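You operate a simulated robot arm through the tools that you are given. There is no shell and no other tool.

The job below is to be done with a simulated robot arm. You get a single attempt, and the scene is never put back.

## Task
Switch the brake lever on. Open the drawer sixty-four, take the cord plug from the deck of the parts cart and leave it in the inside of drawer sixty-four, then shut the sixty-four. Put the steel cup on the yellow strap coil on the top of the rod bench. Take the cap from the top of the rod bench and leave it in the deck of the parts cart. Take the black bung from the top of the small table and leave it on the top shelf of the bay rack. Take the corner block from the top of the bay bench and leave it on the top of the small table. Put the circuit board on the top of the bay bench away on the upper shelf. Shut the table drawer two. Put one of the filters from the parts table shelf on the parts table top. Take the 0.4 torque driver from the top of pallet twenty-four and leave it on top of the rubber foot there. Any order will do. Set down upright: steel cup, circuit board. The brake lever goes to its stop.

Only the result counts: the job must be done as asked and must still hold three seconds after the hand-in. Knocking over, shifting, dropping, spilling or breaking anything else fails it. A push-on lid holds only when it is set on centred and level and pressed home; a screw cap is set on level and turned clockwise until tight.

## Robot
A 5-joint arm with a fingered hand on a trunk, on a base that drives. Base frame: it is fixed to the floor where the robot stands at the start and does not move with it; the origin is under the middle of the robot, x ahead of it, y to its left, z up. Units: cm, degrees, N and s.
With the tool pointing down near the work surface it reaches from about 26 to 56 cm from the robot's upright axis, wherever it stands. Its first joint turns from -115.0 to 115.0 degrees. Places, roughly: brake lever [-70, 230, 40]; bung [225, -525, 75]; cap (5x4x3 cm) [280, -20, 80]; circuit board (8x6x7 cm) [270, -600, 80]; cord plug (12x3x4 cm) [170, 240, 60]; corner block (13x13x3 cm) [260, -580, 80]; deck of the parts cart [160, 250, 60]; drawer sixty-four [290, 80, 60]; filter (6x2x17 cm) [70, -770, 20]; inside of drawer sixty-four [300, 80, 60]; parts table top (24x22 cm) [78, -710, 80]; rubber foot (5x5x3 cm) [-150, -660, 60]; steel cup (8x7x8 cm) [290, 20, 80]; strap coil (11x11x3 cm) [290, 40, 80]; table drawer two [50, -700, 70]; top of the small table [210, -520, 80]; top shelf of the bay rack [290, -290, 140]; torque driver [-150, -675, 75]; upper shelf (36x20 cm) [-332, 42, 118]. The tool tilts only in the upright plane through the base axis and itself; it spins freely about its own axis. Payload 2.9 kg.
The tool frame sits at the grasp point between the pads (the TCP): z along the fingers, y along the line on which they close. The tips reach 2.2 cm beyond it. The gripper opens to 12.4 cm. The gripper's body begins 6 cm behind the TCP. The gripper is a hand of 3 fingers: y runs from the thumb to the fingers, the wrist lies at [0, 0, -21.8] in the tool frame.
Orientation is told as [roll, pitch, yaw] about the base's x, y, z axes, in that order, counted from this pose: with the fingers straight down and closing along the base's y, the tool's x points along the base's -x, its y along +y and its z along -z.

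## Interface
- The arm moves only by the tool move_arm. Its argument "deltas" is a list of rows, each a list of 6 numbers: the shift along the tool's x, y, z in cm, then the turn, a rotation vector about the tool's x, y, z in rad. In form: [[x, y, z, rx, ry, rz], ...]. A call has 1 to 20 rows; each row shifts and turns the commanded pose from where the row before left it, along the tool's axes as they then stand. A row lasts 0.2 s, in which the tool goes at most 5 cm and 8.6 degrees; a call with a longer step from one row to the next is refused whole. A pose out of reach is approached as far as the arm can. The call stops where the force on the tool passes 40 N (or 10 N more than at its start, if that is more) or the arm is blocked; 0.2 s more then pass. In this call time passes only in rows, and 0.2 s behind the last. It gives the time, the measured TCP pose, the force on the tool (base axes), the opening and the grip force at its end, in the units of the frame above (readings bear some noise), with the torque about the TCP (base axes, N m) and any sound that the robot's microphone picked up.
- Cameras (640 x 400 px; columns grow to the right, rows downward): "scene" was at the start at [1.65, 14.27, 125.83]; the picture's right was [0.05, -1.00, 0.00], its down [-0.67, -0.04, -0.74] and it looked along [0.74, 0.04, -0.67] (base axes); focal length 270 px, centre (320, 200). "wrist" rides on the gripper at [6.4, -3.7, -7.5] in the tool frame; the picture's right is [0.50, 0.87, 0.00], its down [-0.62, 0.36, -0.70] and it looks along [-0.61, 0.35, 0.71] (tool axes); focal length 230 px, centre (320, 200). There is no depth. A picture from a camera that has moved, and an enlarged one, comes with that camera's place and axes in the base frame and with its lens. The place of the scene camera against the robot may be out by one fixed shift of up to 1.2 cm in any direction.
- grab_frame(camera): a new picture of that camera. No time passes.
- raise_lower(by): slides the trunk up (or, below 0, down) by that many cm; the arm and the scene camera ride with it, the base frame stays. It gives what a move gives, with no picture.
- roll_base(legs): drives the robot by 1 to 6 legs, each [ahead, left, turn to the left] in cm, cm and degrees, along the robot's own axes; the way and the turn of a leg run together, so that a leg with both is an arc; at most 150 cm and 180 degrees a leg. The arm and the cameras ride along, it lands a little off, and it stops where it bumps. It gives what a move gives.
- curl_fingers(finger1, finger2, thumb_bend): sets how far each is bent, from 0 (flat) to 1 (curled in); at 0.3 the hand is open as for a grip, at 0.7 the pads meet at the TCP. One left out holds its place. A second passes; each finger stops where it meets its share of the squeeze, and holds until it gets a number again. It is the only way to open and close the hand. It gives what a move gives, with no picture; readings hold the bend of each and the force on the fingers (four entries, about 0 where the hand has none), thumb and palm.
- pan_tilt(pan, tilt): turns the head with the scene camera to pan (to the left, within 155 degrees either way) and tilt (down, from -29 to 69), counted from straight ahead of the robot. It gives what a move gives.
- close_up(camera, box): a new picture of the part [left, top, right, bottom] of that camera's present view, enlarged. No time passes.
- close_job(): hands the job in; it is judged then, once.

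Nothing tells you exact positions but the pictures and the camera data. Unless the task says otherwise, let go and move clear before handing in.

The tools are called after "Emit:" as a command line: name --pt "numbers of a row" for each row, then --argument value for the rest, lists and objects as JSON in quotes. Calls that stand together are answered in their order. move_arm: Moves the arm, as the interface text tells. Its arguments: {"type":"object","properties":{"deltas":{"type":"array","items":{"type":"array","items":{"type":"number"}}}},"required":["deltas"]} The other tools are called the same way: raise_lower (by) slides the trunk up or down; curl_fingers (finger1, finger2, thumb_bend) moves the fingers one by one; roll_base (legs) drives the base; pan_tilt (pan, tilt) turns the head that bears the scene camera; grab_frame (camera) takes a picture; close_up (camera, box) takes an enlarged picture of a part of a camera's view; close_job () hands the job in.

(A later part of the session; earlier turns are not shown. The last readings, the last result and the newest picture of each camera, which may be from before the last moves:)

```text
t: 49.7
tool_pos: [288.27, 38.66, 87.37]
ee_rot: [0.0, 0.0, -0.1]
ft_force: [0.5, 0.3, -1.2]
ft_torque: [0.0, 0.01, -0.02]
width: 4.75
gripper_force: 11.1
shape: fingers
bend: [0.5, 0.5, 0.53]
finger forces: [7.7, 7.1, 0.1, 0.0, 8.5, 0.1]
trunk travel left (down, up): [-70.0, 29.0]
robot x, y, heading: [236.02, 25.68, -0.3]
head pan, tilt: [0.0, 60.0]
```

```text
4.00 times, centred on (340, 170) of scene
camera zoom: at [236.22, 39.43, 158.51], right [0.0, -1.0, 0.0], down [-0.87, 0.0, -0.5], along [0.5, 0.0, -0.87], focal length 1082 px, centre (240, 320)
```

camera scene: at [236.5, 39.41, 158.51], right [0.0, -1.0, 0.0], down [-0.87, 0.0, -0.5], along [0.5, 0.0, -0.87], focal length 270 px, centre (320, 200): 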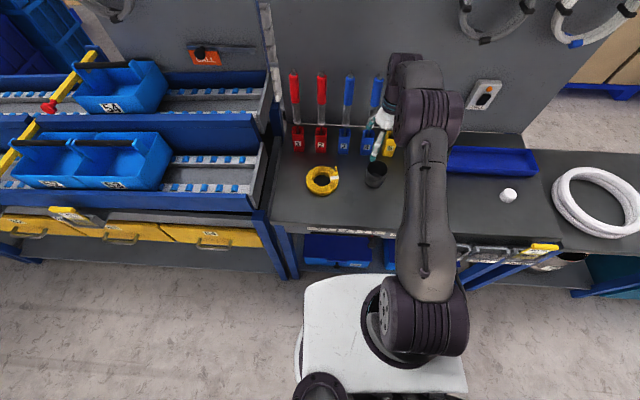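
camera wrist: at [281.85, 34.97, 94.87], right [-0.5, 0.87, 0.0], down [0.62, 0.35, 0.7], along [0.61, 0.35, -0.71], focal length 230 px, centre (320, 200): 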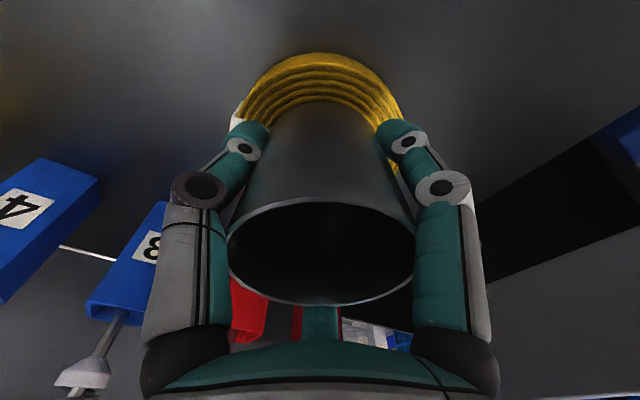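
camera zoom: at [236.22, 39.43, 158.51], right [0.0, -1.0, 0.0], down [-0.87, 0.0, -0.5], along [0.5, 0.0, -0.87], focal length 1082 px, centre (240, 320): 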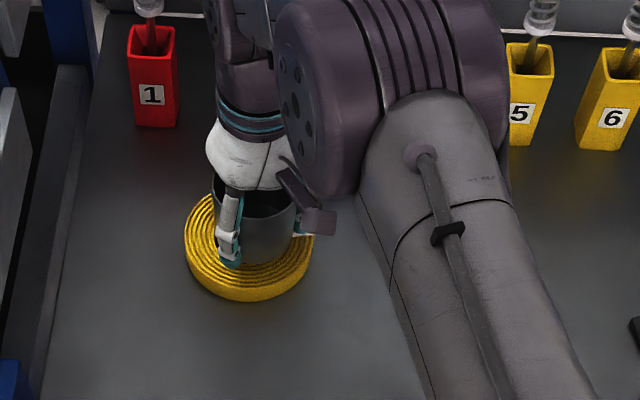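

Emit:
move_arm --pt "0 0.35 0.4 0 0 0"

Emit:
move_arm --pt "0 0 0.3 0 0 0"

Emit:
move_arm --pt "0 0 0.2 0 0 0"

Emit:
close_up --camera "scene" --box '[280, 150, 360, 200]'

```text
t: 50.1
tool_pos: [288.42, 39.11, 86.99]
ee_rot: [0.1, 0.1, -0.2]
ft_force: [0.3, 0.3, -0.7]
ft_torque: [-0.01, 0.0, 0.01]
width: 4.73
gripper_force: 11.9
shape: fingers
bend: [0.5, 0.5, 0.53]
finger forces: [7.9, 7.0, 0.0, 0.1, 8.5, 0.0]
trunk travel left (down, up): [-70.0, 29.0]
robot x, y, heading: [236.04, 25.01, -0.2]
head pan, tilt: [0.0, 60.0]
```

```text
t: 50.5
tool_pos: [288.43, 39.03, 86.62]
ee_rot: [0.0, 0.0, -0.1]
ft_force: [0.3, 0.2, -0.9]
ft_torque: [-0.03, 0.03, 0.02]
width: 4.75
gripper_force: 12.3
shape: fingers
bend: [0.5, 0.5, 0.53]
finger forces: [7.8, 7.1, 0.0, 0.0, 8.6, 0.0]
trunk travel left (down, up): [-70.0, 29.0]
robot x, y, heading: [236.12, 25.54, -0.2]
head pan, tilt: [0.0, 60.0]
```

```text
t: 50.9
tool_pos: [288.46, 39.15, 86.47]
ee_rot: [0.0, 0.0, -0.2]
ft_force: [0.3, 0.0, -0.4]
ft_torque: [0.02, 0.01, -0.01]
width: 4.75
gripper_force: 11.8
shape: fingers
bend: [0.5, 0.5, 0.53]
finger forces: [7.8, 7.1, 0.0, 0.0, 8.7, 0.1]
trunk travel left (down, up): [-70.0, 29.0]
robot x, y, heading: [236.24, 25.93, -0.2]
head pan, tilt: [0.0, 60.0]
```

```text
8.00 times, centred on (320, 175) of scene
camera zoom: at [236.27, 39.42, 158.51], right [0.0, -1.0, 0.0], down [-0.87, 0.0, -0.5], along [0.5, 0.0, -0.87], focal length 2164 px, centre (320, 400)
```

zoom: 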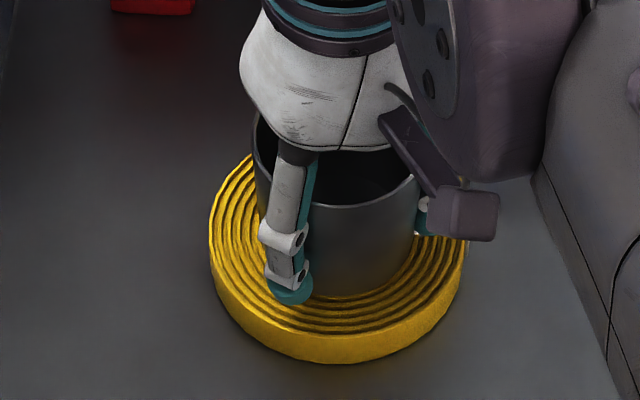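

Emit:
move_arm --pt "0 0 0.2 0 0 0"

Emit:
move_arm --pt "0 0 0.2 0 0 0"

Emit:
move_arm --pt "0 0 0.2 0 0 0"

```text
t: 51.3
tool_pos: [288.48, 38.94, 86.18]
ee_rot: [0.0, 0.0, -0.1]
ft_force: [0.4, -0.4, 0.4]
ft_torque: [0.0, -0.01, -0.02]
width: 4.75
gripper_force: 11.3
shape: fingers
bend: [0.5, 0.5, 0.53]
finger forces: [7.9, 7.0, 0.0, 0.1, 8.6, 0.1]
trunk travel left (down, up): [-70.0, 29.0]
robot x, y, heading: [236.2, 25.15, -0.2]
head pan, tilt: [0.0, 60.0]
```

```text
t: 51.7
tool_pos: [288.35, 39.12, 85.95]
ee_rot: [0.0, 0.0, -0.2]
ft_force: [-0.1, -0.2, -1.2]
ft_torque: [0.01, 0.0, -0.01]
width: 4.75
gripper_force: 11.4
shape: fingers
bend: [0.5, 0.5, 0.53]
finger forces: [7.8, 7.1, 0.0, 0.1, 8.6, 0.0]
trunk travel left (down, up): [-70.0, 29.0]
robot x, y, heading: [236.37, 25.68, -0.1]
head pan, tilt: [0.0, 60.0]
```

```text
t: 52.1
tool_pos: [288.41, 39.12, 85.9]
ee_rot: [0.0, 0.0, -0.2]
ft_force: [-0.3, 0.9, -1.8]
ft_torque: [0.0, -0.01, -0.02]
width: 4.75
gripper_force: 11.6
shape: fingers
bend: [0.5, 0.5, 0.53]
finger forces: [7.8, 7.1, 0.0, 0.0, 8.7, 0.0]
trunk travel left (down, up): [-70.0, 29.0]
robot x, y, heading: [235.98, 25.83, -0.1]
head pan, tilt: [0.0, 60.0]
```

Emit:
move_arm --pt "0 0 0.15 0 0 0"

Emit:
move_arm --pt "0 0 0.15 0 0 0"

Emit:
close_up --camera "scene" --box '[280, 150, 360, 200]'

```text
t: 52.5
tool_pos: [288.34, 39.17, 85.78]
ee_rot: [0.0, -0.1, -0.2]
ft_force: [0.6, -0.3, 2.5]
ft_torque: [-0.08, -0.04, 0.04]
width: 4.74
gripper_force: 12.8
shape: fingers
bend: [0.5, 0.5, 0.53]
finger forces: [7.8, 7.5, 0.0, 0.1, 8.8, 0.1]
trunk travel left (down, up): [-70.0, 29.0]
robot x, y, heading: [236.1, 25.96, -0.1]
head pan, tilt: [0.0, 60.0]
```

```text
t: 52.9
tool_pos: [288.25, 39.16, 85.72]
ee_rot: [0.0, 0.0, -0.1]
ft_force: [1.6, -0.9, 9.2]
ft_torque: [-0.14, 0.03, -0.02]
width: 4.74
gripper_force: 12.8
shape: fingers
bend: [0.5, 0.5, 0.53]
finger forces: [8.1, 8.1, 0.1, 0.0, 9.6, 0.0]
trunk travel left (down, up): [-70.0, 29.0]
robot x, y, heading: [236.16, 25.27, -0.1]
head pan, tilt: [0.0, 60.0]
```

```text
8.00 times, centred on (320, 175) of scene
camera zoom: at [236.13, 39.34, 158.53], right [0.0, -1.0, 0.0], down [-0.87, 0.0, -0.5], along [0.5, 0.0, -0.87], focal length 2164 px, centre (320, 400)
```

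zoom: 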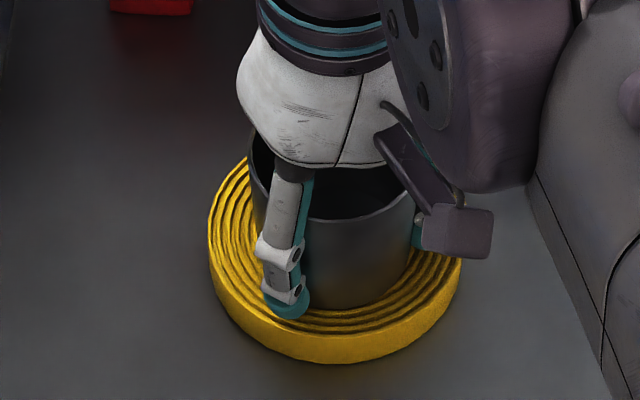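

Contact is felt (9 N). I ease off a hair, release, and lift clear.

Emit:
move_arm --pt "0 0 -0.1 0 0 0"

Emit:
curl_fingers --finger1 0.35 --finger2 0.35 --thumb_bend 0.35

Emit:
move_arm --pt "0 0 -3 0 0 0" --pt "0 0 -4 0 0 0" --pt "0 0 -4 0 0 0" --pt "0 0 -4 0 0 0"

Emit:
grab_frame --camera "scene"

Emit:
grab_frame --camera "wrist"

```text
t: 53.3
tool_pos: [288.33, 39.11, 85.73]
ee_rot: [0.0, 0.0, -0.1]
ft_force: [1.7, 1.6, 6.0]
ft_torque: [-0.11, -0.05, -0.01]
width: 4.72
gripper_force: 13.1
shape: fingers
bend: [0.5, 0.5, 0.53]
finger forces: [8.8, 8.1, 0.0, 0.0, 8.9, 0.1]
trunk travel left (down, up): [-70.0, 29.0]
robot x, y, heading: [236.38, 25.64, -0.1]
head pan, tilt: [0.0, 60.0]
```

```text
t: 54.3
tool_pos: [288.43, 39.11, 85.75]
ee_rot: [0.1, 0.0, -0.2]
ft_force: [0.5, 1.0, 0.1]
ft_torque: [0.0, -0.05, -0.02]
width: 9.04
gripper_force: 0.1
shape: fingers
bend: [0.35, 0.35, 0.35]
finger forces: [0.0, 0.0, 0.1, 0.1, 0.0, 0.0]
trunk travel left (down, up): [-70.0, 29.0]
robot x, y, heading: [236.04, 25.73, -0.2]
head pan, tilt: [0.0, 60.0]
```

```text
t: 55.3
tool_pos: [288.11, 39.05, 100.51]
ee_rot: [0.0, 0.0, -0.3]
ft_force: [0.1, 0.1, -0.2]
ft_torque: [0.03, -0.03, 0.01]
width: 9.01
gripper_force: 0.2
shape: fingers
bend: [0.35, 0.35, 0.35]
finger forces: [0.0, 0.0, 0.1, 0.1, 0.0, 0.0]
trunk travel left (down, up): [-70.0, 29.0]
robot x, y, heading: [235.83, 25.6, -0.1]
head pan, tilt: [0.0, 60.0]
```

```text
taken
camera scene: at [236.18, 39.39, 158.51], right [0.0, -1.0, 0.0], down [-0.87, 0.0, -0.5], along [0.5, 0.0, -0.87], focal length 270 px, centre (320, 200)
```

scene: 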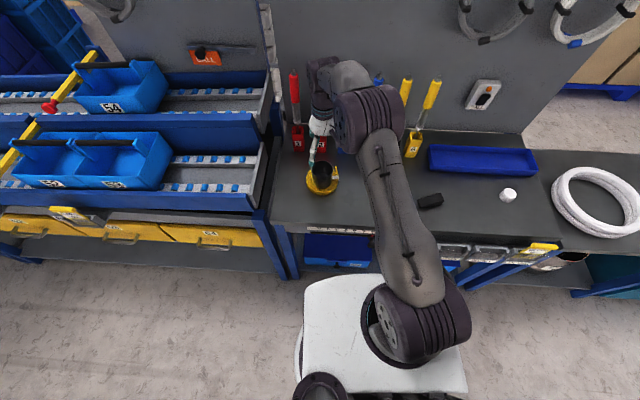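

```text
taken
camera wrist: at [281.77, 35.36, 108.02], right [-0.5, 0.87, 0.0], down [0.62, 0.35, 0.7], along [0.61, 0.35, -0.71], focal length 230 px, centre (320, 200)
```

wrist: 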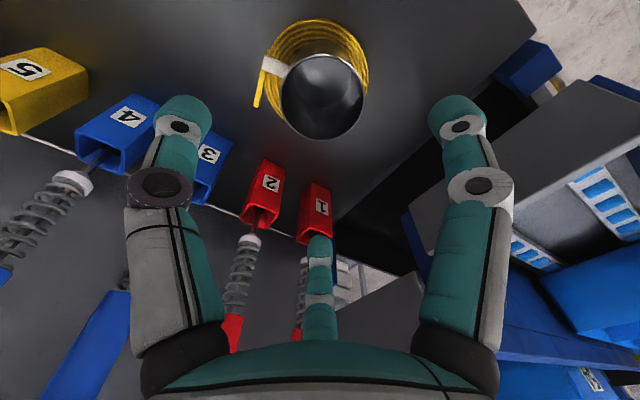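

The cup sits on the coil. Next, I examine drawer 64 and its handle.

Emit:
pan_tilt --pan 50 --tilt 50

Emit:
grab_frame --camera "scene"

Emit:
close_up --camera "scene" --box '[280, 130, 480, 260]'

```text
t: 56.5
tool_pos: [288.36, 39.0, 100.33]
ee_rot: [0.1, 0.0, -0.1]
ft_force: [-0.2, 0.0, -0.3]
ft_torque: [0.01, 0.0, 0.02]
width: 9.01
gripper_force: 0.0
shape: fingers
bend: [0.35, 0.35, 0.35]
finger forces: [0.1, 0.1, 0.0, 0.1, 0.1, 0.0]
trunk travel left (down, up): [-70.0, 29.0]
robot x, y, heading: [236.03, 25.72, -0.2]
head pan, tilt: [50.0, 50.0]
```

```text
taken
camera scene: at [234.55, 45.31, 159.76], right [0.76, -0.65, 0.0], down [-0.49, -0.59, -0.64], along [0.41, 0.49, -0.77], focal length 270 px, centre (320, 200)
```

scene: 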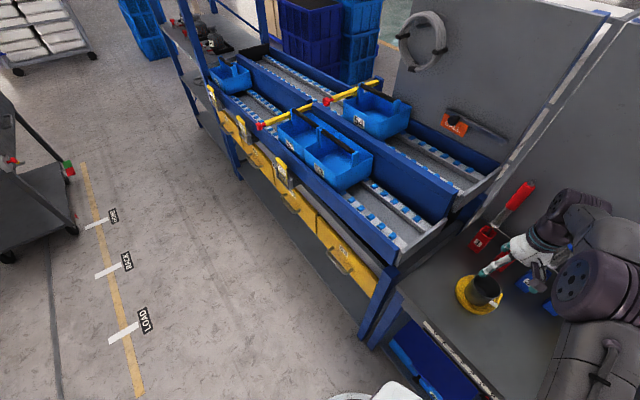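

```text
3.08 times, centred on (380, 195) of scene
camera zoom: at [234.55, 45.31, 159.76], right [0.76, -0.65, 0.0], down [-0.49, -0.59, -0.64], along [0.41, 0.49, -0.77], focal length 832 px, centre (135, 215)
```

zoom: 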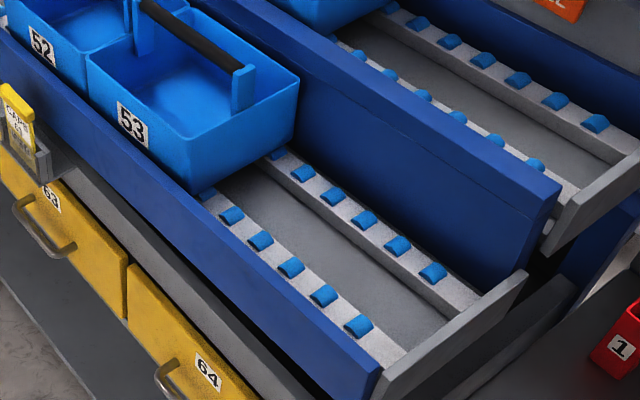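

I back off and move left to stand in front of drawer 64.

Emit:
roll_base --legs '[[-24, 0, 0], [0, 54, 0]]'

Emit:
pan_tilt --pan 0 --tilt 50

Emit:
grab_frame --camera "scene"

```text
t: 61.1
tool_pos: [263.76, 95.65, 100.38]
ee_rot: [0.0, 0.0, 0.9]
ft_force: [-0.6, 0.0, 0.0]
ft_torque: [0.01, -0.05, -0.02]
width: 9.05
gripper_force: 0.0
shape: fingers
bend: [0.35, 0.35, 0.35]
finger forces: [0.0, 0.0, 0.0, 0.0, 0.1, 0.0]
trunk travel left (down, up): [-70.0, 29.0]
robot x, y, heading: [212.21, 81.45, 0.9]
head pan, tilt: [50.0, 50.0]
```

```text
t: 62.2
tool_pos: [263.62, 95.62, 100.46]
ee_rot: [0.0, 0.0, 0.8]
ft_force: [-0.3, 0.2, 0.1]
ft_torque: [-0.05, 0.02, -0.03]
width: 9.03
gripper_force: 0.1
shape: fingers
bend: [0.35, 0.35, 0.35]
finger forces: [0.0, 0.1, 0.0, 0.0, 0.0, 0.1]
trunk travel left (down, up): [-70.0, 29.0]
robot x, y, heading: [211.79, 81.31, 0.8]
head pan, tilt: [0.0, 50.0]
```

```text
taken
camera scene: at [212.62, 95.21, 159.77], right [0.01, -1.0, 0.0], down [-0.77, -0.01, -0.64], along [0.64, 0.01, -0.77], focal length 270 px, centre (320, 200)
```

scene: 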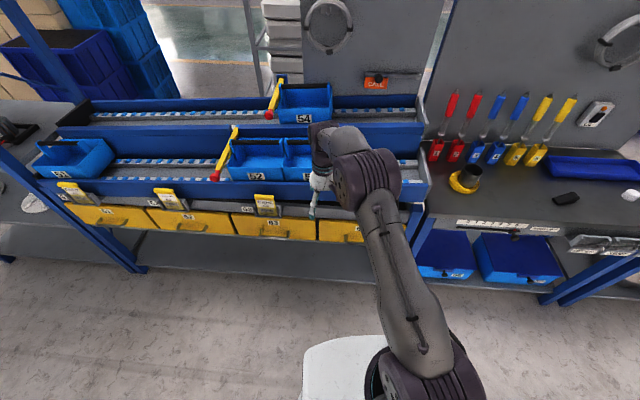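

I bring the tool to the centre line, then turn it horizontal with the thumb up.

Emit:
move_arm --pt "3 -3.4 0 0 0 0" --pt "3 -3.4 0 0 0 0" --pt "3 -3.4 0 0 0 0" --pt "3 -3.4 0 0 0 0"

Emit:
move_arm --pt "0 0 0 0 -0.1428 0" --pt "0 0 0 0 -0.1428 0" --pt "0 0 0 0 -0.1428 0" --pt "0 0 0 0 -0.1428 0" --pt "0 0 0 0 -0.1428 0" --pt "0 0 0 0 -0.1428 0" --pt "0 0 0 0 -0.1428 0" --pt "0 0 0 0 -0.1428 0" --pt "0 0 0 0 -0.1428 0" --pt "0 0 0 0 -0.1428 0" --pt "0 0 0 0 -0.1428 0"

Emit:
move_arm --pt "0 0 0 0 0 -0.1428" --pt "0 0 0 0 0 -0.1428" --pt "0 0 0 0 0 -0.1428" --pt "0 0 0 0 0 -0.1428" --pt "0 0 0 0 0 -0.1428" --pt "0 0 0 0 0 -0.1428" --pt "0 0 0 0 0 -0.1428" --pt "0 0 0 0 0 -0.1428" --pt "0 0 0 0 0 -0.1428" --pt "0 0 0 0 0 -0.1428" --pt "0 0 0 0 0 -0.1428"

Emit:
grab_frame --camera "scene"

Emit:
grab_frame --camera "wrist"

```text
t: 63.2
tool_pos: [251.45, 81.6, 100.47]
ee_rot: [0.1, -0.1, 0.8]
ft_force: [0.2, -0.5, 0.4]
ft_torque: [0.05, -0.03, 0.01]
width: 8.99
gripper_force: 0.1
shape: fingers
bend: [0.35, 0.35, 0.35]
finger forces: [0.2, 0.0, 0.0, 0.1, 0.0, 0.0]
trunk travel left (down, up): [-70.0, 29.0]
robot x, y, heading: [211.37, 81.01, 0.6]
head pan, tilt: [0.0, 50.0]
```

```text
t: 65.6
tool_pos: [261.76, 82.01, 100.7]
ee_rot: [-0.9, -89.8, 1.4]
ft_force: [-0.3, 0.4, -0.2]
ft_torque: [0.01, -0.01, 0.01]
width: 9.06
gripper_force: 0.0
shape: fingers
bend: [0.35, 0.35, 0.35]
finger forces: [0.1, 0.0, 0.1, 0.0, 0.1, 0.0]
out of reach, approached as far as the arm can: row 5, 6, 7, 8, 11
trunk travel left (down, up): [-70.0, 29.0]
robot x, y, heading: [211.97, 81.43, 0.8]
head pan, tilt: [0.0, 50.0]
```

```text
t: 68.0
tool_pos: [261.71, 81.95, 100.87]
ee_rot: [-89.9, -7.5, 90.8]
ft_force: [-0.3, 1.2, -0.2]
ft_torque: [0.0, 0.01, 0.0]
width: 9.04
gripper_force: 0.0
shape: fingers
bend: [0.35, 0.35, 0.35]
finger forces: [0.1, 0.0, 0.0, 0.0, 0.1, 0.0]
out of reach, approached as far as the arm can: row 11
trunk travel left (down, up): [-70.0, 29.0]
robot x, y, heading: [211.63, 81.44, 0.9]
head pan, tilt: [0.0, 50.0]
```

```text
taken
camera scene: at [212.62, 95.2, 159.77], right [0.01, -1.0, 0.0], down [-0.77, -0.01, -0.64], along [0.64, 0.01, -0.77], focal length 270 px, centre (320, 200)
```

scene: 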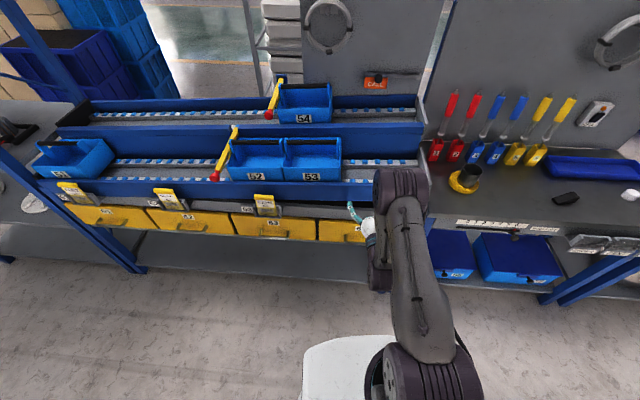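

```text
taken
camera wrist: at [254.25, 75.13, 103.56], right [0.0, -0.38, -0.92], down [-0.71, 0.65, -0.27], along [0.7, 0.66, -0.27], focal length 230 px, centre (320, 200)
```

wrist: 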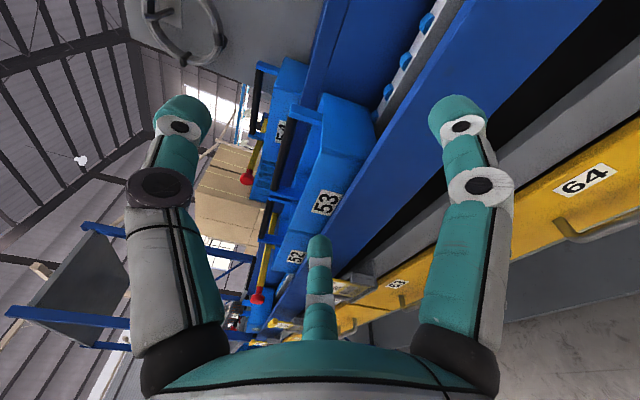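

The tool is horizontal at about 50 cm reach; tips are ~8 cm short of the drawer handle. I finish the spin and lower the trunk to handle height.

Emit:
move_arm --pt "0 0 0 0 0 -0.125"

Emit:
raise_lower --by -38

Emit:
grab_frame --camera "wrist"

Emit:
grab_frame --camera "scene"

```text
t: 68.4
tool_pos: [261.77, 82.04, 100.76]
ee_rot: [-89.9, -7.6, 90.7]
ft_force: [0.1, 0.6, 0.3]
ft_torque: [0.01, -0.06, -0.01]
width: 9.02
gripper_force: 0.1
shape: fingers
bend: [0.35, 0.35, 0.35]
finger forces: [0.1, 0.0, 0.0, 0.1, 0.0, 0.0]
out of reach, approached as far as the arm can: row 1
trunk travel left (down, up): [-70.0, 29.0]
robot x, y, heading: [211.39, 81.14, 0.6]
head pan, tilt: [0.0, 50.0]
```

```text
t: 72.1
tool_pos: [261.71, 82.05, 62.83]
ee_rot: [-89.9, -7.5, 90.8]
ft_force: [-0.2, -0.2, -0.4]
ft_torque: [0.02, 0.03, 0.0]
width: 9.03
gripper_force: 0.2
shape: fingers
bend: [0.35, 0.35, 0.35]
finger forces: [0.1, 0.0, 0.0, 0.0, 0.0, 0.0]
trunk travel left (down, up): [-32.0, 67.0]
robot x, y, heading: [211.78, 81.21, 0.8]
head pan, tilt: [0.0, 50.0]
```

```text
taken
camera wrist: at [254.24, 75.12, 65.55], right [0.0, -0.38, -0.92], down [-0.71, 0.65, -0.27], along [0.7, 0.66, -0.27], focal length 230 px, centre (320, 200)
```

wrist: 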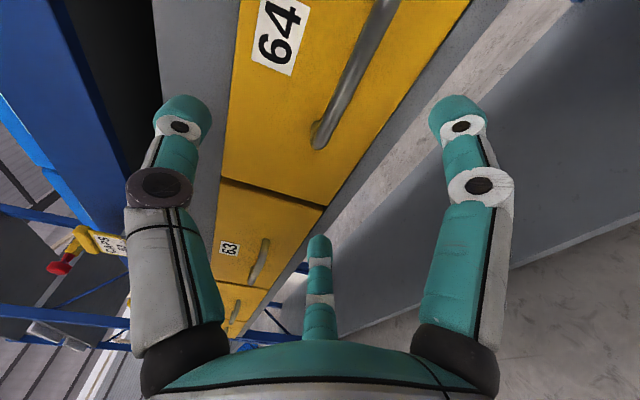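

```text
taken
camera scene: at [212.61, 95.2, 121.77], right [0.01, -1.0, 0.0], down [-0.77, -0.01, -0.64], along [0.64, 0.01, -0.77], focal length 270 px, centre (320, 200)
```

scene: 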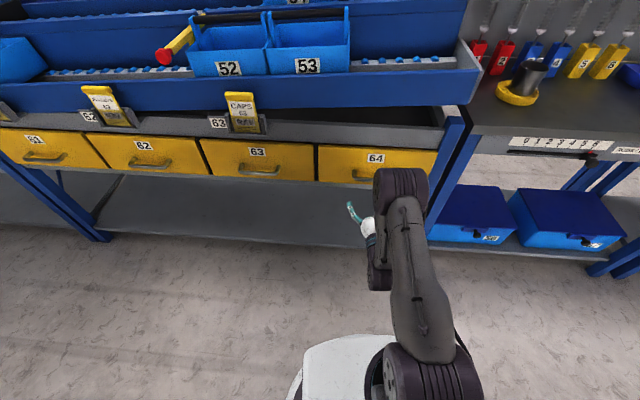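

The handle bar is at z≈61, spanning y≈74–87. I lower slightly, shift right and approach.

Emit:
raise_lower --by -1.7

Emit:
roll_base --legs '[[5, -1.5, -0.8]]'

Emit:
grab_frame --camera "wrist"

Emit:
grab_frame --camera "scene"

```text
t: 72.8
tool_pos: [261.72, 82.08, 61.0]
ee_rot: [-90.1, -7.4, 90.9]
ft_force: [0.0, 0.3, 0.4]
ft_torque: [0.01, 0.02, -0.01]
width: 9.03
gripper_force: 0.1
shape: fingers
bend: [0.35, 0.35, 0.35]
finger forces: [0.0, 0.1, 0.1, 0.0, 0.0, 0.0]
trunk travel left (down, up): [-30.3, 68.7]
robot x, y, heading: [212.01, 81.24, 0.8]
head pan, tilt: [0.0, 50.0]
```

```text
t: 73.7
tool_pos: [266.75, 79.93, 61.07]
ee_rot: [-90.0, -7.5, 90.0]
ft_force: [0.4, 0.3, -0.8]
ft_torque: [-0.01, 0.01, 0.01]
width: 9.07
gripper_force: 0.1
shape: fingers
bend: [0.35, 0.35, 0.35]
finger forces: [0.1, 0.0, 0.1, 0.0, 0.0, 0.0]
trunk travel left (down, up): [-30.3, 68.7]
robot x, y, heading: [216.74, 79.57, -0.1]
head pan, tilt: [0.0, 50.0]
```

```text
taken
camera wrist: at [259.17, 73.14, 63.84], right [0.0, -0.38, -0.92], down [-0.7, 0.66, -0.27], along [0.71, 0.65, -0.27], focal length 230 px, centre (320, 200)
```

wrist: 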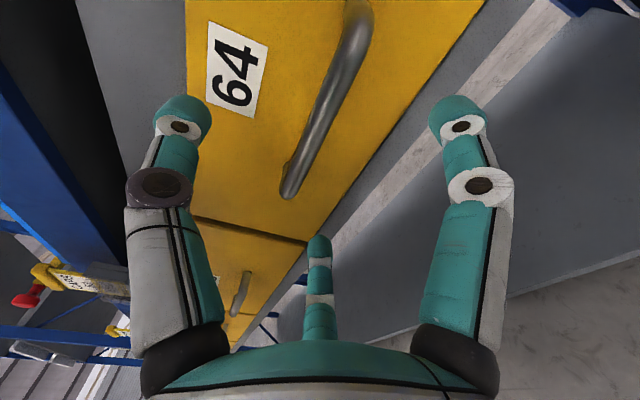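

```text
taken
camera scene: at [217.81, 93.73, 120.07], right [0.0, -1.0, 0.0], down [-0.77, 0.0, -0.64], along [0.64, 0.0, -0.77], focal length 270 px, centre (320, 200)
```

scene: 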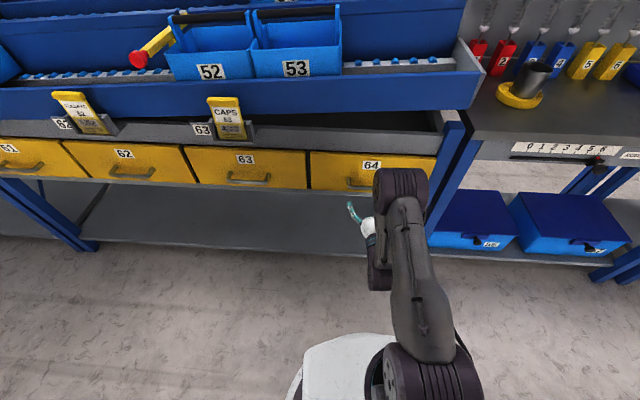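

Triangulated: bar at x≈270.7, z≈61.7, centre y≈79. I raise 0.6 and advance 4 cm.

Emit:
raise_lower --by 0.6

Emit:
roll_base --legs '[[4, -0.5, 0]]'

Emit:
grab_frame --camera "wrist"

```text
t: 74.2
tool_pos: [266.61, 79.99, 61.7]
ee_rot: [-90.0, -7.5, 90.1]
ft_force: [-1.2, -0.4, -0.3]
ft_torque: [-0.02, 0.0, -0.01]
width: 9.06
gripper_force: 0.0
shape: fingers
bend: [0.35, 0.35, 0.35]
finger forces: [0.1, 0.0, 0.0, 0.0, 0.0, 0.1]
trunk travel left (down, up): [-30.9, 68.1]
robot x, y, heading: [216.89, 79.72, -0.2]
head pan, tilt: [0.0, 50.0]
```

```text
t: 75.1
tool_pos: [270.69, 79.31, 61.65]
ee_rot: [-89.9, -7.6, 89.9]
ft_force: [0.0, 0.4, 0.0]
ft_torque: [0.0, 0.01, 0.0]
width: 9.05
gripper_force: 0.1
shape: fingers
bend: [0.35, 0.35, 0.35]
finger forces: [0.1, 0.0, 0.0, 0.0, 0.0, 0.0]
trunk travel left (down, up): [-30.9, 68.1]
robot x, y, heading: [220.65, 79.18, -0.4]
head pan, tilt: [0.0, 50.0]
```

```text
taken
camera wrist: at [263.14, 72.54, 64.44], right [0.0, -0.38, -0.92], down [-0.7, 0.66, -0.27], along [0.71, 0.65, -0.27], focal length 230 px, centre (320, 200)
```

wrist: 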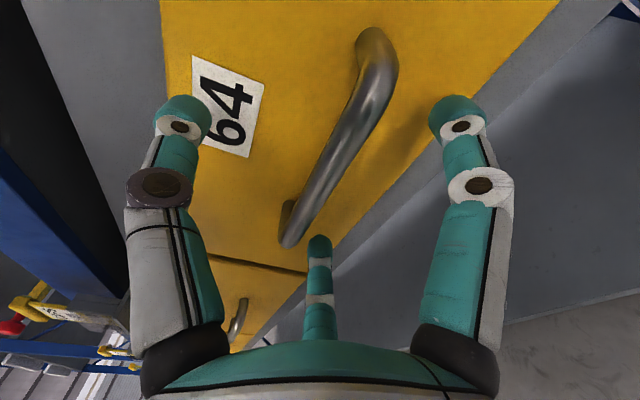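

The bar is at the grasp point. I close the fingers on it.

Emit:
curl_fingers --finger1 0.7 --finger2 0.7 --thumb_bend 0.7

Emit:
grab_frame --camera "wrist"

```text
t: 76.1
tool_pos: [270.71, 79.43, 61.45]
ee_rot: [-89.9, -7.5, 89.9]
ft_force: [0.9, 3.3, -13.2]
ft_torque: [-0.23, 0.21, 0.09]
width: 0.9
gripper_force: 10.2
shape: fingers
bend: [0.64, 0.58, 0.67]
finger forces: [4.9, 12.0, 0.1, 0.0, 3.2, 0.1]
trunk travel left (down, up): [-30.9, 68.1]
robot x, y, heading: [220.62, 79.45, -0.2]
head pan, tilt: [0.0, 50.0]
```

```text
taken
camera wrist: at [263.21, 72.57, 64.33], right [0.0, -0.38, -0.92], down [-0.7, 0.66, -0.27], along [0.71, 0.65, -0.27], focal length 230 px, centre (320, 200)
```

wrist: 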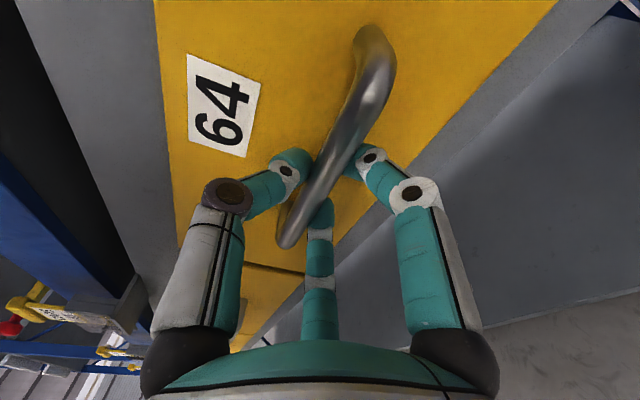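

Gripped. I pull the drawer open by driving back.

Emit:
roll_base --legs '[[-12, 0, 0]]'

Emit:
grab_frame --camera "wrist"

Emit:
grab_frame --camera "scene"

```text
t: 77.3
tool_pos: [259.1, 79.49, 61.58]
ee_rot: [-89.8, -7.5, 89.8]
ft_force: [0.4, 8.3, -18.1]
ft_torque: [-0.11, 0.2, 0.14]
width: 0.43
gripper_force: 10.4
shape: fingers
bend: [0.66, 0.59, 0.68]
finger forces: [8.1, 10.0, 0.0, 0.1, 1.8, 0.0]
trunk travel left (down, up): [-30.9, 68.1]
robot x, y, heading: [209.18, 79.11, -0.3]
head pan, tilt: [0.0, 50.0]
```

```text
taken
camera wrist: at [251.57, 72.61, 64.35], right [0.0, -0.38, -0.92], down [-0.7, 0.66, -0.27], along [0.71, 0.65, -0.27], focal length 230 px, centre (320, 200)
```

wrist: 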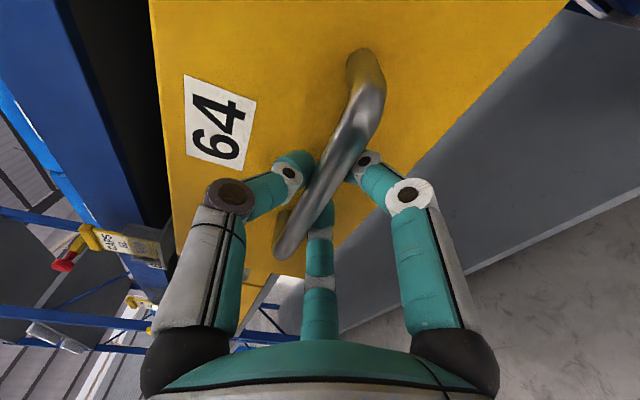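

```text
taken
camera scene: at [210.37, 93.35, 120.64], right [0.0, -1.0, 0.0], down [-0.77, 0.0, -0.64], along [0.64, 0.0, -0.77], focal length 270 px, centre (320, 200)
```

scene: 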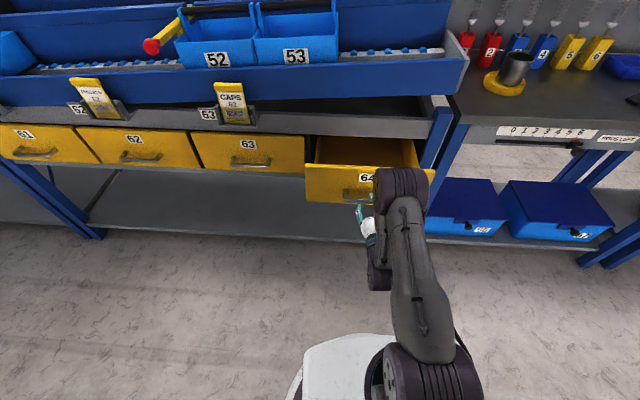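

The drawer is opening. I pull further.

Emit:
roll_base --legs '[[-11, 0, 0]]'

Emit:
grab_frame --camera "wrist"

Emit:
grab_frame --camera "scene"

```text
t: 78.5
tool_pos: [248.19, 79.54, 61.45]
ee_rot: [-89.7, -7.5, 90.2]
ft_force: [0.1, 6.9, -15.2]
ft_torque: [-0.13, 0.12, 0.07]
width: 0.08
gripper_force: 6.9
shape: fingers
bend: [0.68, 0.61, 0.69]
finger forces: [4.9, 9.8, 0.0, 0.0, 0.9, 0.0]
trunk travel left (down, up): [-30.9, 68.1]
robot x, y, heading: [198.42, 79.3, 0.3]
head pan, tilt: [0.0, 50.0]
```

```text
taken
camera wrist: at [240.64, 72.73, 64.35], right [0.0, -0.38, -0.92], down [-0.7, 0.66, -0.27], along [0.71, 0.65, -0.27], focal length 230 px, centre (320, 200)
```

wrist: 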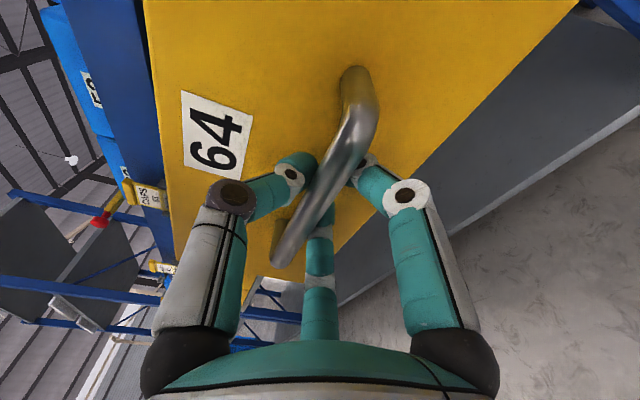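

```text
taken
camera scene: at [199.35, 93.32, 120.65], right [0.0, -1.0, 0.0], down [-0.77, 0.0, -0.64], along [0.64, 0.0, -0.77], focal length 270 px, centre (320, 200)
```

scene: 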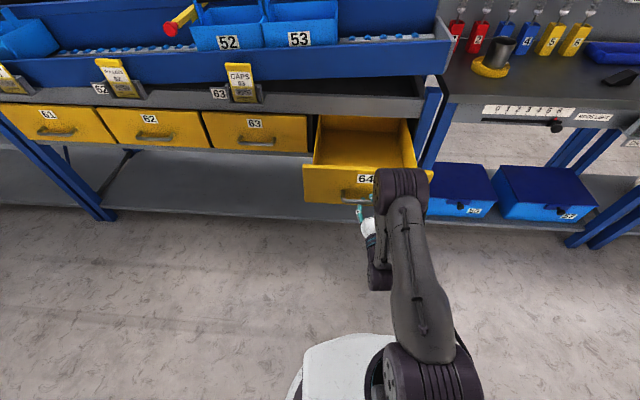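

Drawer is open ~22 cm and empty. I release and back away.

Emit:
curl_fingers --finger1 0.35 --finger2 0.35 --thumb_bend 0.35

Emit:
roll_base --legs '[[-25, 0, 0]]'

Emit:
raise_lower --by 45

Emit:
pan_tilt --pan 0 --tilt 40

Emit:
grab_frame --camera "scene"

```text
t: 79.5
tool_pos: [248.13, 79.42, 61.66]
ee_rot: [-89.9, -7.4, 90.2]
ft_force: [0.0, -0.1, -0.2]
ft_torque: [0.02, 0.0, -0.01]
width: 9.02
gripper_force: 0.1
shape: fingers
bend: [0.35, 0.35, 0.35]
finger forces: [0.0, 0.0, 0.0, 0.0, 0.1, 0.1]
trunk travel left (down, up): [-30.9, 68.1]
robot x, y, heading: [198.23, 79.78, 0.4]
head pan, tilt: [0.0, 50.0]
```

```text
t: 81.3
tool_pos: [222.82, 79.48, 61.62]
ee_rot: [-89.9, -7.5, 90.1]
ft_force: [-0.4, 0.4, -0.3]
ft_torque: [0.04, 0.03, -0.01]
width: 9.04
gripper_force: 0.1
shape: fingers
bend: [0.35, 0.35, 0.35]
finger forces: [0.0, 0.1, 0.0, 0.1, 0.1, 0.1]
trunk travel left (down, up): [-30.9, 68.1]
robot x, y, heading: [172.92, 79.22, 0.3]
head pan, tilt: [0.0, 50.0]
```

```text
refused: 45 is not a number from -40 to 40
```

```text
t: 82.1
tool_pos: [222.87, 79.45, 61.69]
ee_rot: [-89.9, -7.4, 90.0]
ft_force: [-0.7, 0.2, -1.1]
ft_torque: [0.0, -0.03, -0.04]
width: 9.03
gripper_force: 0.2
shape: fingers
bend: [0.35, 0.35, 0.35]
finger forces: [0.1, 0.0, 0.0, 0.0, 0.0, 0.0]
trunk travel left (down, up): [-30.9, 68.1]
robot x, y, heading: [172.93, 79.32, 0.3]
head pan, tilt: [0.0, 40.0]
```

```text
taken
camera scene: at [174.71, 93.16, 122.08], right [0.0, -1.0, 0.0], down [-0.64, 0.0, -0.77], along [0.77, 0.0, -0.64], focal length 270 px, centre (320, 200)
```

scene: 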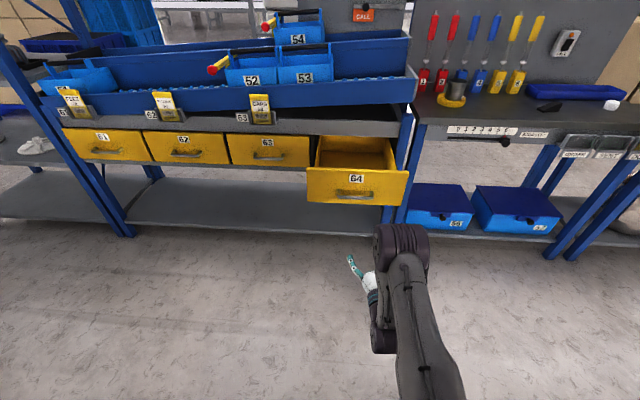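

Now I raise, return the tool to pointing down, and go for the cap.

Emit:
raise_lower --by 40

Emit:
move_arm --pt "0 0 0 0 0 0.144" --pt "0 0 0 0 0 0.144" --pt "0 0 0 0 0 0.144" --pt "0 0 0 0 0 0.144" --pt "0 0 0 0 0 0.144" --pt "0 0 0 0 0 0.144" --pt "0 0 0 0 0 0.144" --pt "0 0 0 0 0 0.144" --pt "0 0 0 0 0 0.144" --pt "0 0 0 0 0 0.144"

Emit:
move_arm --pt "0 0 0 0 0.1428 0" --pt "0 0 0 0 0.1428 0" --pt "0 0 0 0 0.1428 0" --pt "0 0 0 0 0.1428 0" --pt "0 0 0 0 0.1428 0" --pt "0 0 0 0 0.1428 0" --pt "0 0 0 0 0.1428 0" --pt "0 0 0 0 0.1428 0" --pt "0 0 0 0 0.1428 0" --pt "0 0 0 0 0.1428 0" --pt "0 0 0 0 0.1428 0"

```text
t: 85.9
tool_pos: [222.98, 79.52, 101.71]
ee_rot: [-90.0, -7.6, 90.1]
ft_force: [0.4, 0.8, 0.3]
ft_torque: [0.03, -0.01, 0.04]
width: 9.02
gripper_force: 0.0
shape: fingers
bend: [0.35, 0.35, 0.35]
finger forces: [0.0, 0.0, 0.0, 0.0, 0.0, 0.0]
trunk travel left (down, up): [-70.9, 28.1]
robot x, y, heading: [172.9, 79.46, 0.3]
head pan, tilt: [0.0, 40.0]
```

```text
t: 88.1
tool_pos: [222.91, 79.36, 101.52]
ee_rot: [68.6, -89.8, -68.3]
ft_force: [-0.3, 0.8, 0.6]
ft_torque: [0.0, -0.02, 0.01]
width: 9.03
gripper_force: 0.0
shape: fingers
bend: [0.35, 0.35, 0.35]
finger forces: [0.0, 0.0, 0.0, 0.1, 0.0, 0.0]
trunk travel left (down, up): [-70.9, 28.1]
robot x, y, heading: [172.73, 79.17, 0.1]
head pan, tilt: [0.0, 40.0]
```

```text
t: 90.5
tool_pos: [222.95, 79.49, 101.52]
ee_rot: [0.0, 0.1, 0.2]
ft_force: [-0.2, 0.2, 0.2]
ft_torque: [0.02, -0.01, 0.01]
width: 9.06
gripper_force: 0.0
shape: fingers
bend: [0.35, 0.35, 0.35]
finger forces: [0.0, 0.0, 0.0, 0.1, 0.1, 0.0]
trunk travel left (down, up): [-70.9, 28.1]
robot x, y, heading: [172.83, 79.28, 0.3]
head pan, tilt: [0.0, 40.0]
```

Emit:
roll_base --legs '[[0, -101, 0], [58, 0, 0]]'

Emit:
pan_tilt --pan 0 --tilt 58

Emit:
grab_frame --camera "scene"

Emit:
grab_frame --camera "wrist"

```text
t: 98.7
tool_pos: [281.98, -22.17, 101.62]
ee_rot: [0.0, 0.1, 0.7]
ft_force: [-0.4, -0.8, 0.0]
ft_torque: [-0.02, 0.01, -0.03]
width: 9.05
gripper_force: 0.1
shape: fingers
bend: [0.35, 0.35, 0.35]
finger forces: [0.0, 0.2, 0.1, 0.0, 0.0, 0.0]
trunk travel left (down, up): [-70.9, 28.1]
robot x, y, heading: [232.16, -22.79, 0.9]
head pan, tilt: [0.0, 40.0]
```

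```text
t: 99.5
tool_pos: [281.99, -22.13, 101.64]
ee_rot: [-0.1, 0.0, 0.6]
ft_force: [0.0, 0.3, -0.3]
ft_torque: [-0.04, -0.01, 0.0]
width: 9.06
gripper_force: 0.0
shape: fingers
bend: [0.35, 0.35, 0.35]
finger forces: [0.0, 0.0, 0.1, 0.0, 0.0, 0.1]
trunk travel left (down, up): [-70.9, 28.1]
robot x, y, heading: [232.24, -22.86, 0.8]
head pan, tilt: [0.0, 58.0]
```

```text
taken
camera scene: at [232.08, -8.93, 159.65], right [0.01, -1.0, 0.0], down [-0.85, -0.01, -0.53], along [0.53, 0.01, -0.85], focal length 270 px, centre (320, 200)
```

scene: 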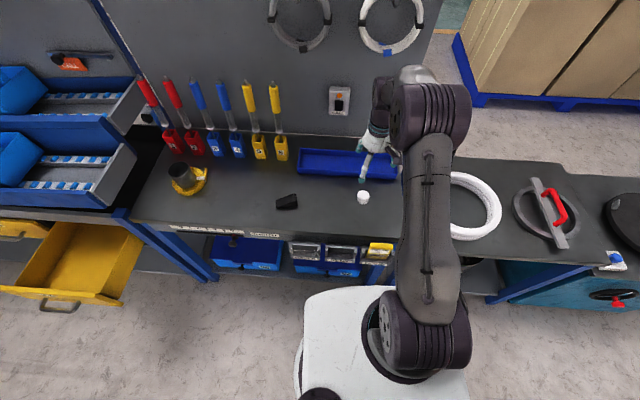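

```text
taken
camera wrist: at [275.61, -25.94, 109.1], right [-0.51, 0.86, 0.0], down [0.61, 0.36, 0.7], along [0.6, 0.36, -0.71], focal length 230 px, centre (320, 200)
```

wrist: 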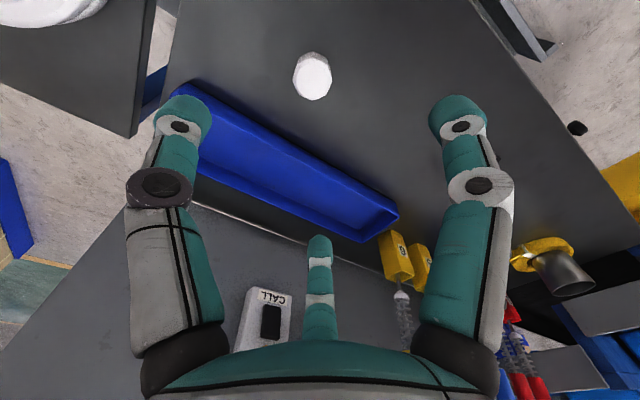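

The white cap lies right under the hand at about (282.9,-22.5). I lower and check.

Emit:
move_arm --pt "-0.8 -0.3 4 0 0 0" --pt "0 0 4 0 0 0" --pt "0 0 3 0 0 0"

Emit:
grab_frame --camera "wrist"

Emit:
close_up --camera "scene" --box '[320, 140, 420, 220]'

```text
t: 100.3
tool_pos: [282.96, -22.57, 90.46]
ee_rot: [0.1, 0.2, 0.7]
ft_force: [0.4, -0.2, -0.3]
ft_torque: [0.01, 0.02, 0.01]
width: 9.04
gripper_force: 0.1
shape: fingers
bend: [0.35, 0.35, 0.35]
finger forces: [0.0, 0.0, 0.0, 0.0, 0.1, 0.1]
trunk travel left (down, up): [-70.9, 28.1]
robot x, y, heading: [232.3, -22.68, 0.8]
head pan, tilt: [0.0, 58.0]
```

```text
taken
camera wrist: at [276.61, -26.3, 97.99], right [-0.51, 0.86, 0.0], down [0.61, 0.36, 0.7], along [0.6, 0.36, -0.71], focal length 230 px, centre (320, 200)
```

wrist: 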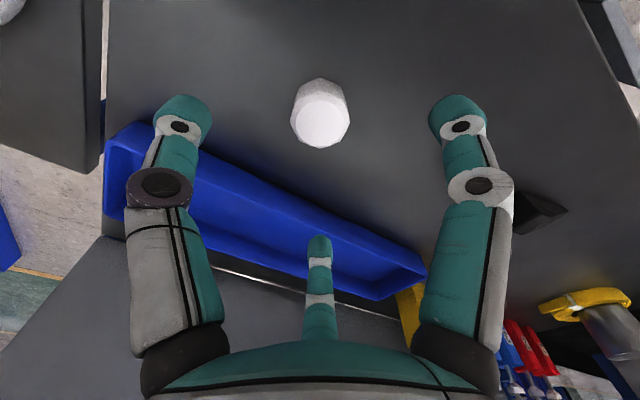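

```text
5.00 times, centred on (370, 180) of scene
camera zoom: at [232.18, -8.92, 159.65], right [0.01, -1.0, 0.0], down [-0.85, -0.01, -0.53], along [0.53, 0.01, -0.85], focal length 1352 px, centre (70, 300)
```

zoom: 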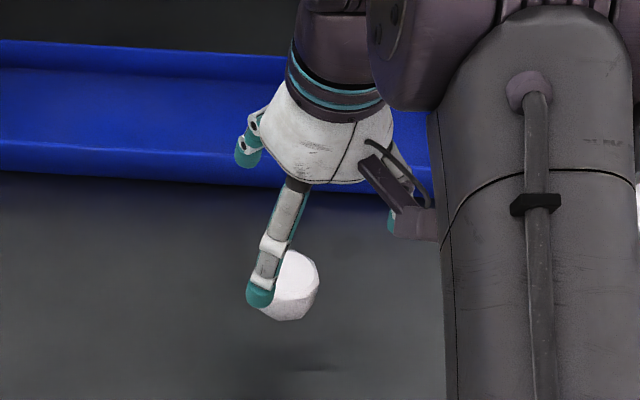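

Cap centre (283.1,-22.3) is under the hand. I descend and grip.

Emit:
move_arm --pt "-0.1 0.25 4 0 0 0" --pt "0 0 3.5 0 0 0"

Emit:
move_arm --pt "0 0 0.6 0 0 0"

Emit:
grab_frame --camera "wrist"

```text
t: 100.9
tool_pos: [282.73, -22.42, 83.29]
ee_rot: [0.0, 0.1, 0.7]
ft_force: [0.1, 0.4, 0.9]
ft_torque: [0.02, -0.01, -0.04]
width: 9.05
gripper_force: 0.0
shape: fingers
bend: [0.35, 0.35, 0.35]
finger forces: [0.0, 0.0, 0.1, 0.0, 0.0, 0.0]
trunk travel left (down, up): [-70.9, 28.1]
robot x, y, heading: [231.99, -22.75, 0.7]
head pan, tilt: [0.0, 58.0]
```

```text
t: 101.3
tool_pos: [282.81, -22.51, 82.76]
ee_rot: [0.0, 0.0, 0.6]
ft_force: [0.6, -0.3, -0.9]
ft_torque: [-0.03, -0.02, -0.01]
width: 9.05
gripper_force: 0.1
shape: fingers
bend: [0.35, 0.35, 0.35]
finger forces: [0.0, 0.0, 0.0, 0.0, 0.0, 0.0]
trunk travel left (down, up): [-70.9, 28.1]
robot x, y, heading: [232.33, -22.8, 0.8]
head pan, tilt: [0.0, 58.0]
```

```text
taken
camera wrist: at [276.43, -26.19, 90.19], right [-0.51, 0.86, 0.0], down [0.61, 0.36, 0.7], along [0.6, 0.36, -0.71], focal length 230 px, centre (320, 200)
```

wrist: 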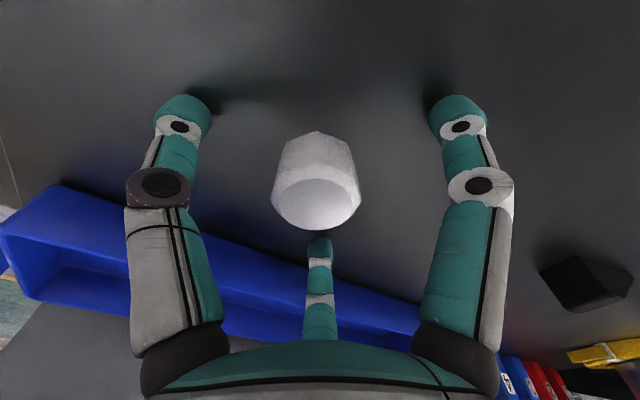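

Emit:
move_arm --pt "-0.2 0 0.5 0 0 0" --pt "0 0 0.4 0 0 0"

Emit:
curl_fingers --finger1 0.65 --finger2 0.65 --thumb_bend 0.65

Emit:
grab_frame --camera "wrist"

```text
t: 102.0
tool_pos: [283.13, -22.35, 82.34]
ee_rot: [0.0, -0.6, 0.6]
ft_force: [-3.3, -2.1, 21.4]
ft_torque: [0.0, 0.4, 0.05]
width: 9.47
gripper_force: 11.3
shape: fingers
bend: [0.33, 0.35, 0.35]
finger forces: [9.9, 4.9, 0.0, 0.0, 7.1, 0.0]
trunk travel left (down, up): [-70.9, 28.1]
robot x, y, heading: [232.06, -22.87, 0.8]
head pan, tilt: [0.0, 58.0]
stopped in row 2: the force on the tool passed its limit at 45 N (the readings are from after the stop); the commanded pose is now the measured one
```

```text
t: 102.4
tool_pos: [283.39, -22.27, 82.72]
ee_rot: [0.0, -1.4, 0.7]
ft_force: [-3.2, -1.5, 44.1]
ft_torque: [-0.12, 1.37, 0.27]
width: 6.58
gripper_force: 22.3
shape: fingers
bend: [0.41, 0.65, 0.48]
finger forces: [27.5, 0.0, 0.0, 0.0, 16.4, 0.1]
trunk travel left (down, up): [-70.9, 28.1]
robot x, y, heading: [231.94, -22.63, 0.8]
head pan, tilt: [0.0, 58.0]
stopped: the force on the tool passed its limit at 42 N (the readings are from after the stop); the commanded pose is now the measured one
```

```text
taken
camera wrist: at [276.77, -26.14, 90.09], right [-0.51, 0.86, -0.01], down [0.6, 0.36, 0.72], along [0.62, 0.36, -0.7], focal length 230 px, centre (320, 200)
```

wrist: 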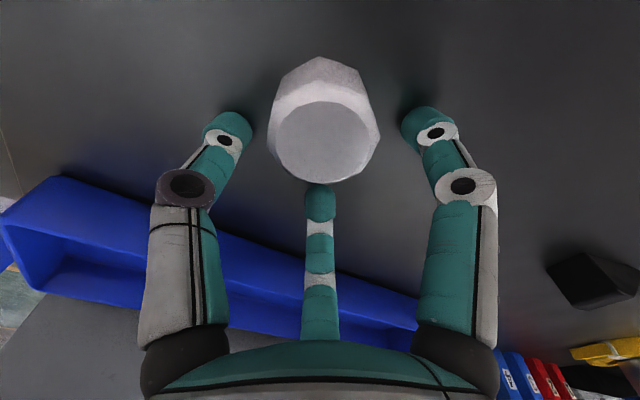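

The fingertips touched the bench while closing. I open, lift, and re-centre on the cap.

Emit:
move_arm --pt "0 0 -1.0 0 0 0"

Emit:
curl_fingers --finger1 0.3 --finger2 0.3 --thumb_bend 0.3

Emit:
move_arm --pt "0 0 -3 0 0.02 0" --pt "0 0 -2 0 0 0"

Emit:
grab_frame --camera "wrist"

```text
t: 102.8
tool_pos: [283.53, -22.38, 82.99]
ee_rot: [-0.1, -0.5, 0.6]
ft_force: [0.2, 0.2, 0.2]
ft_torque: [0.01, 0.0, 0.0]
width: 3.87
gripper_force: 0.1
shape: fingers
bend: [0.57, 0.65, 0.5]
finger forces: [0.0, 0.0, 0.1, 0.1, 0.0, 0.0]
trunk travel left (down, up): [-70.9, 28.1]
robot x, y, heading: [232.42, -22.84, 0.5]
head pan, tilt: [0.0, 58.0]
```

```text
t: 103.8
tool_pos: [283.5, -22.38, 83.21]
ee_rot: [0.0, -0.8, 0.6]
ft_force: [0.1, -0.5, 0.2]
ft_torque: [0.01, -0.04, 0.04]
width: 10.35
gripper_force: 0.1
shape: fingers
bend: [0.3, 0.3, 0.3]
finger forces: [0.0, 0.0, 0.0, 0.1, 0.0, 0.0]
trunk travel left (down, up): [-70.9, 28.1]
robot x, y, heading: [231.79, -23.02, 0.7]
head pan, tilt: [0.0, 58.0]
```

```text
t: 104.4
tool_pos: [283.62, -22.33, 88.39]
ee_rot: [0.1, 0.4, 0.6]
ft_force: [0.2, -1.0, -0.4]
ft_torque: [0.0, 0.02, -0.01]
width: 10.36
gripper_force: 0.0
shape: fingers
bend: [0.3, 0.3, 0.3]
finger forces: [0.0, 0.0, 0.0, 0.1, 0.0, 0.0]
trunk travel left (down, up): [-70.9, 28.1]
robot x, y, heading: [231.91, -22.82, 0.8]
head pan, tilt: [0.0, 58.0]
```

```text
taken
camera wrist: at [277.26, -26.11, 95.86], right [-0.51, 0.86, 0.0], down [0.62, 0.36, 0.7], along [0.6, 0.36, -0.72], focal length 230 px, centre (320, 200)
```

wrist: 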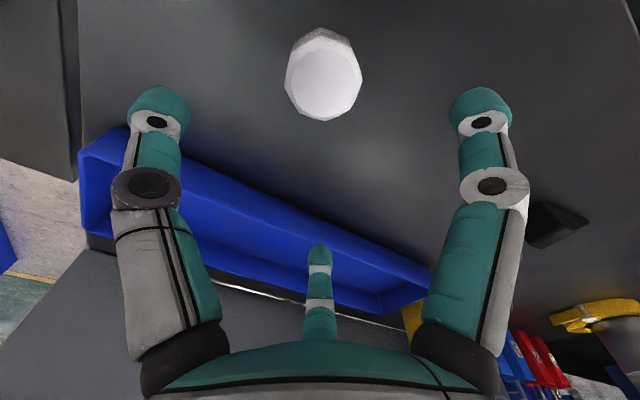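

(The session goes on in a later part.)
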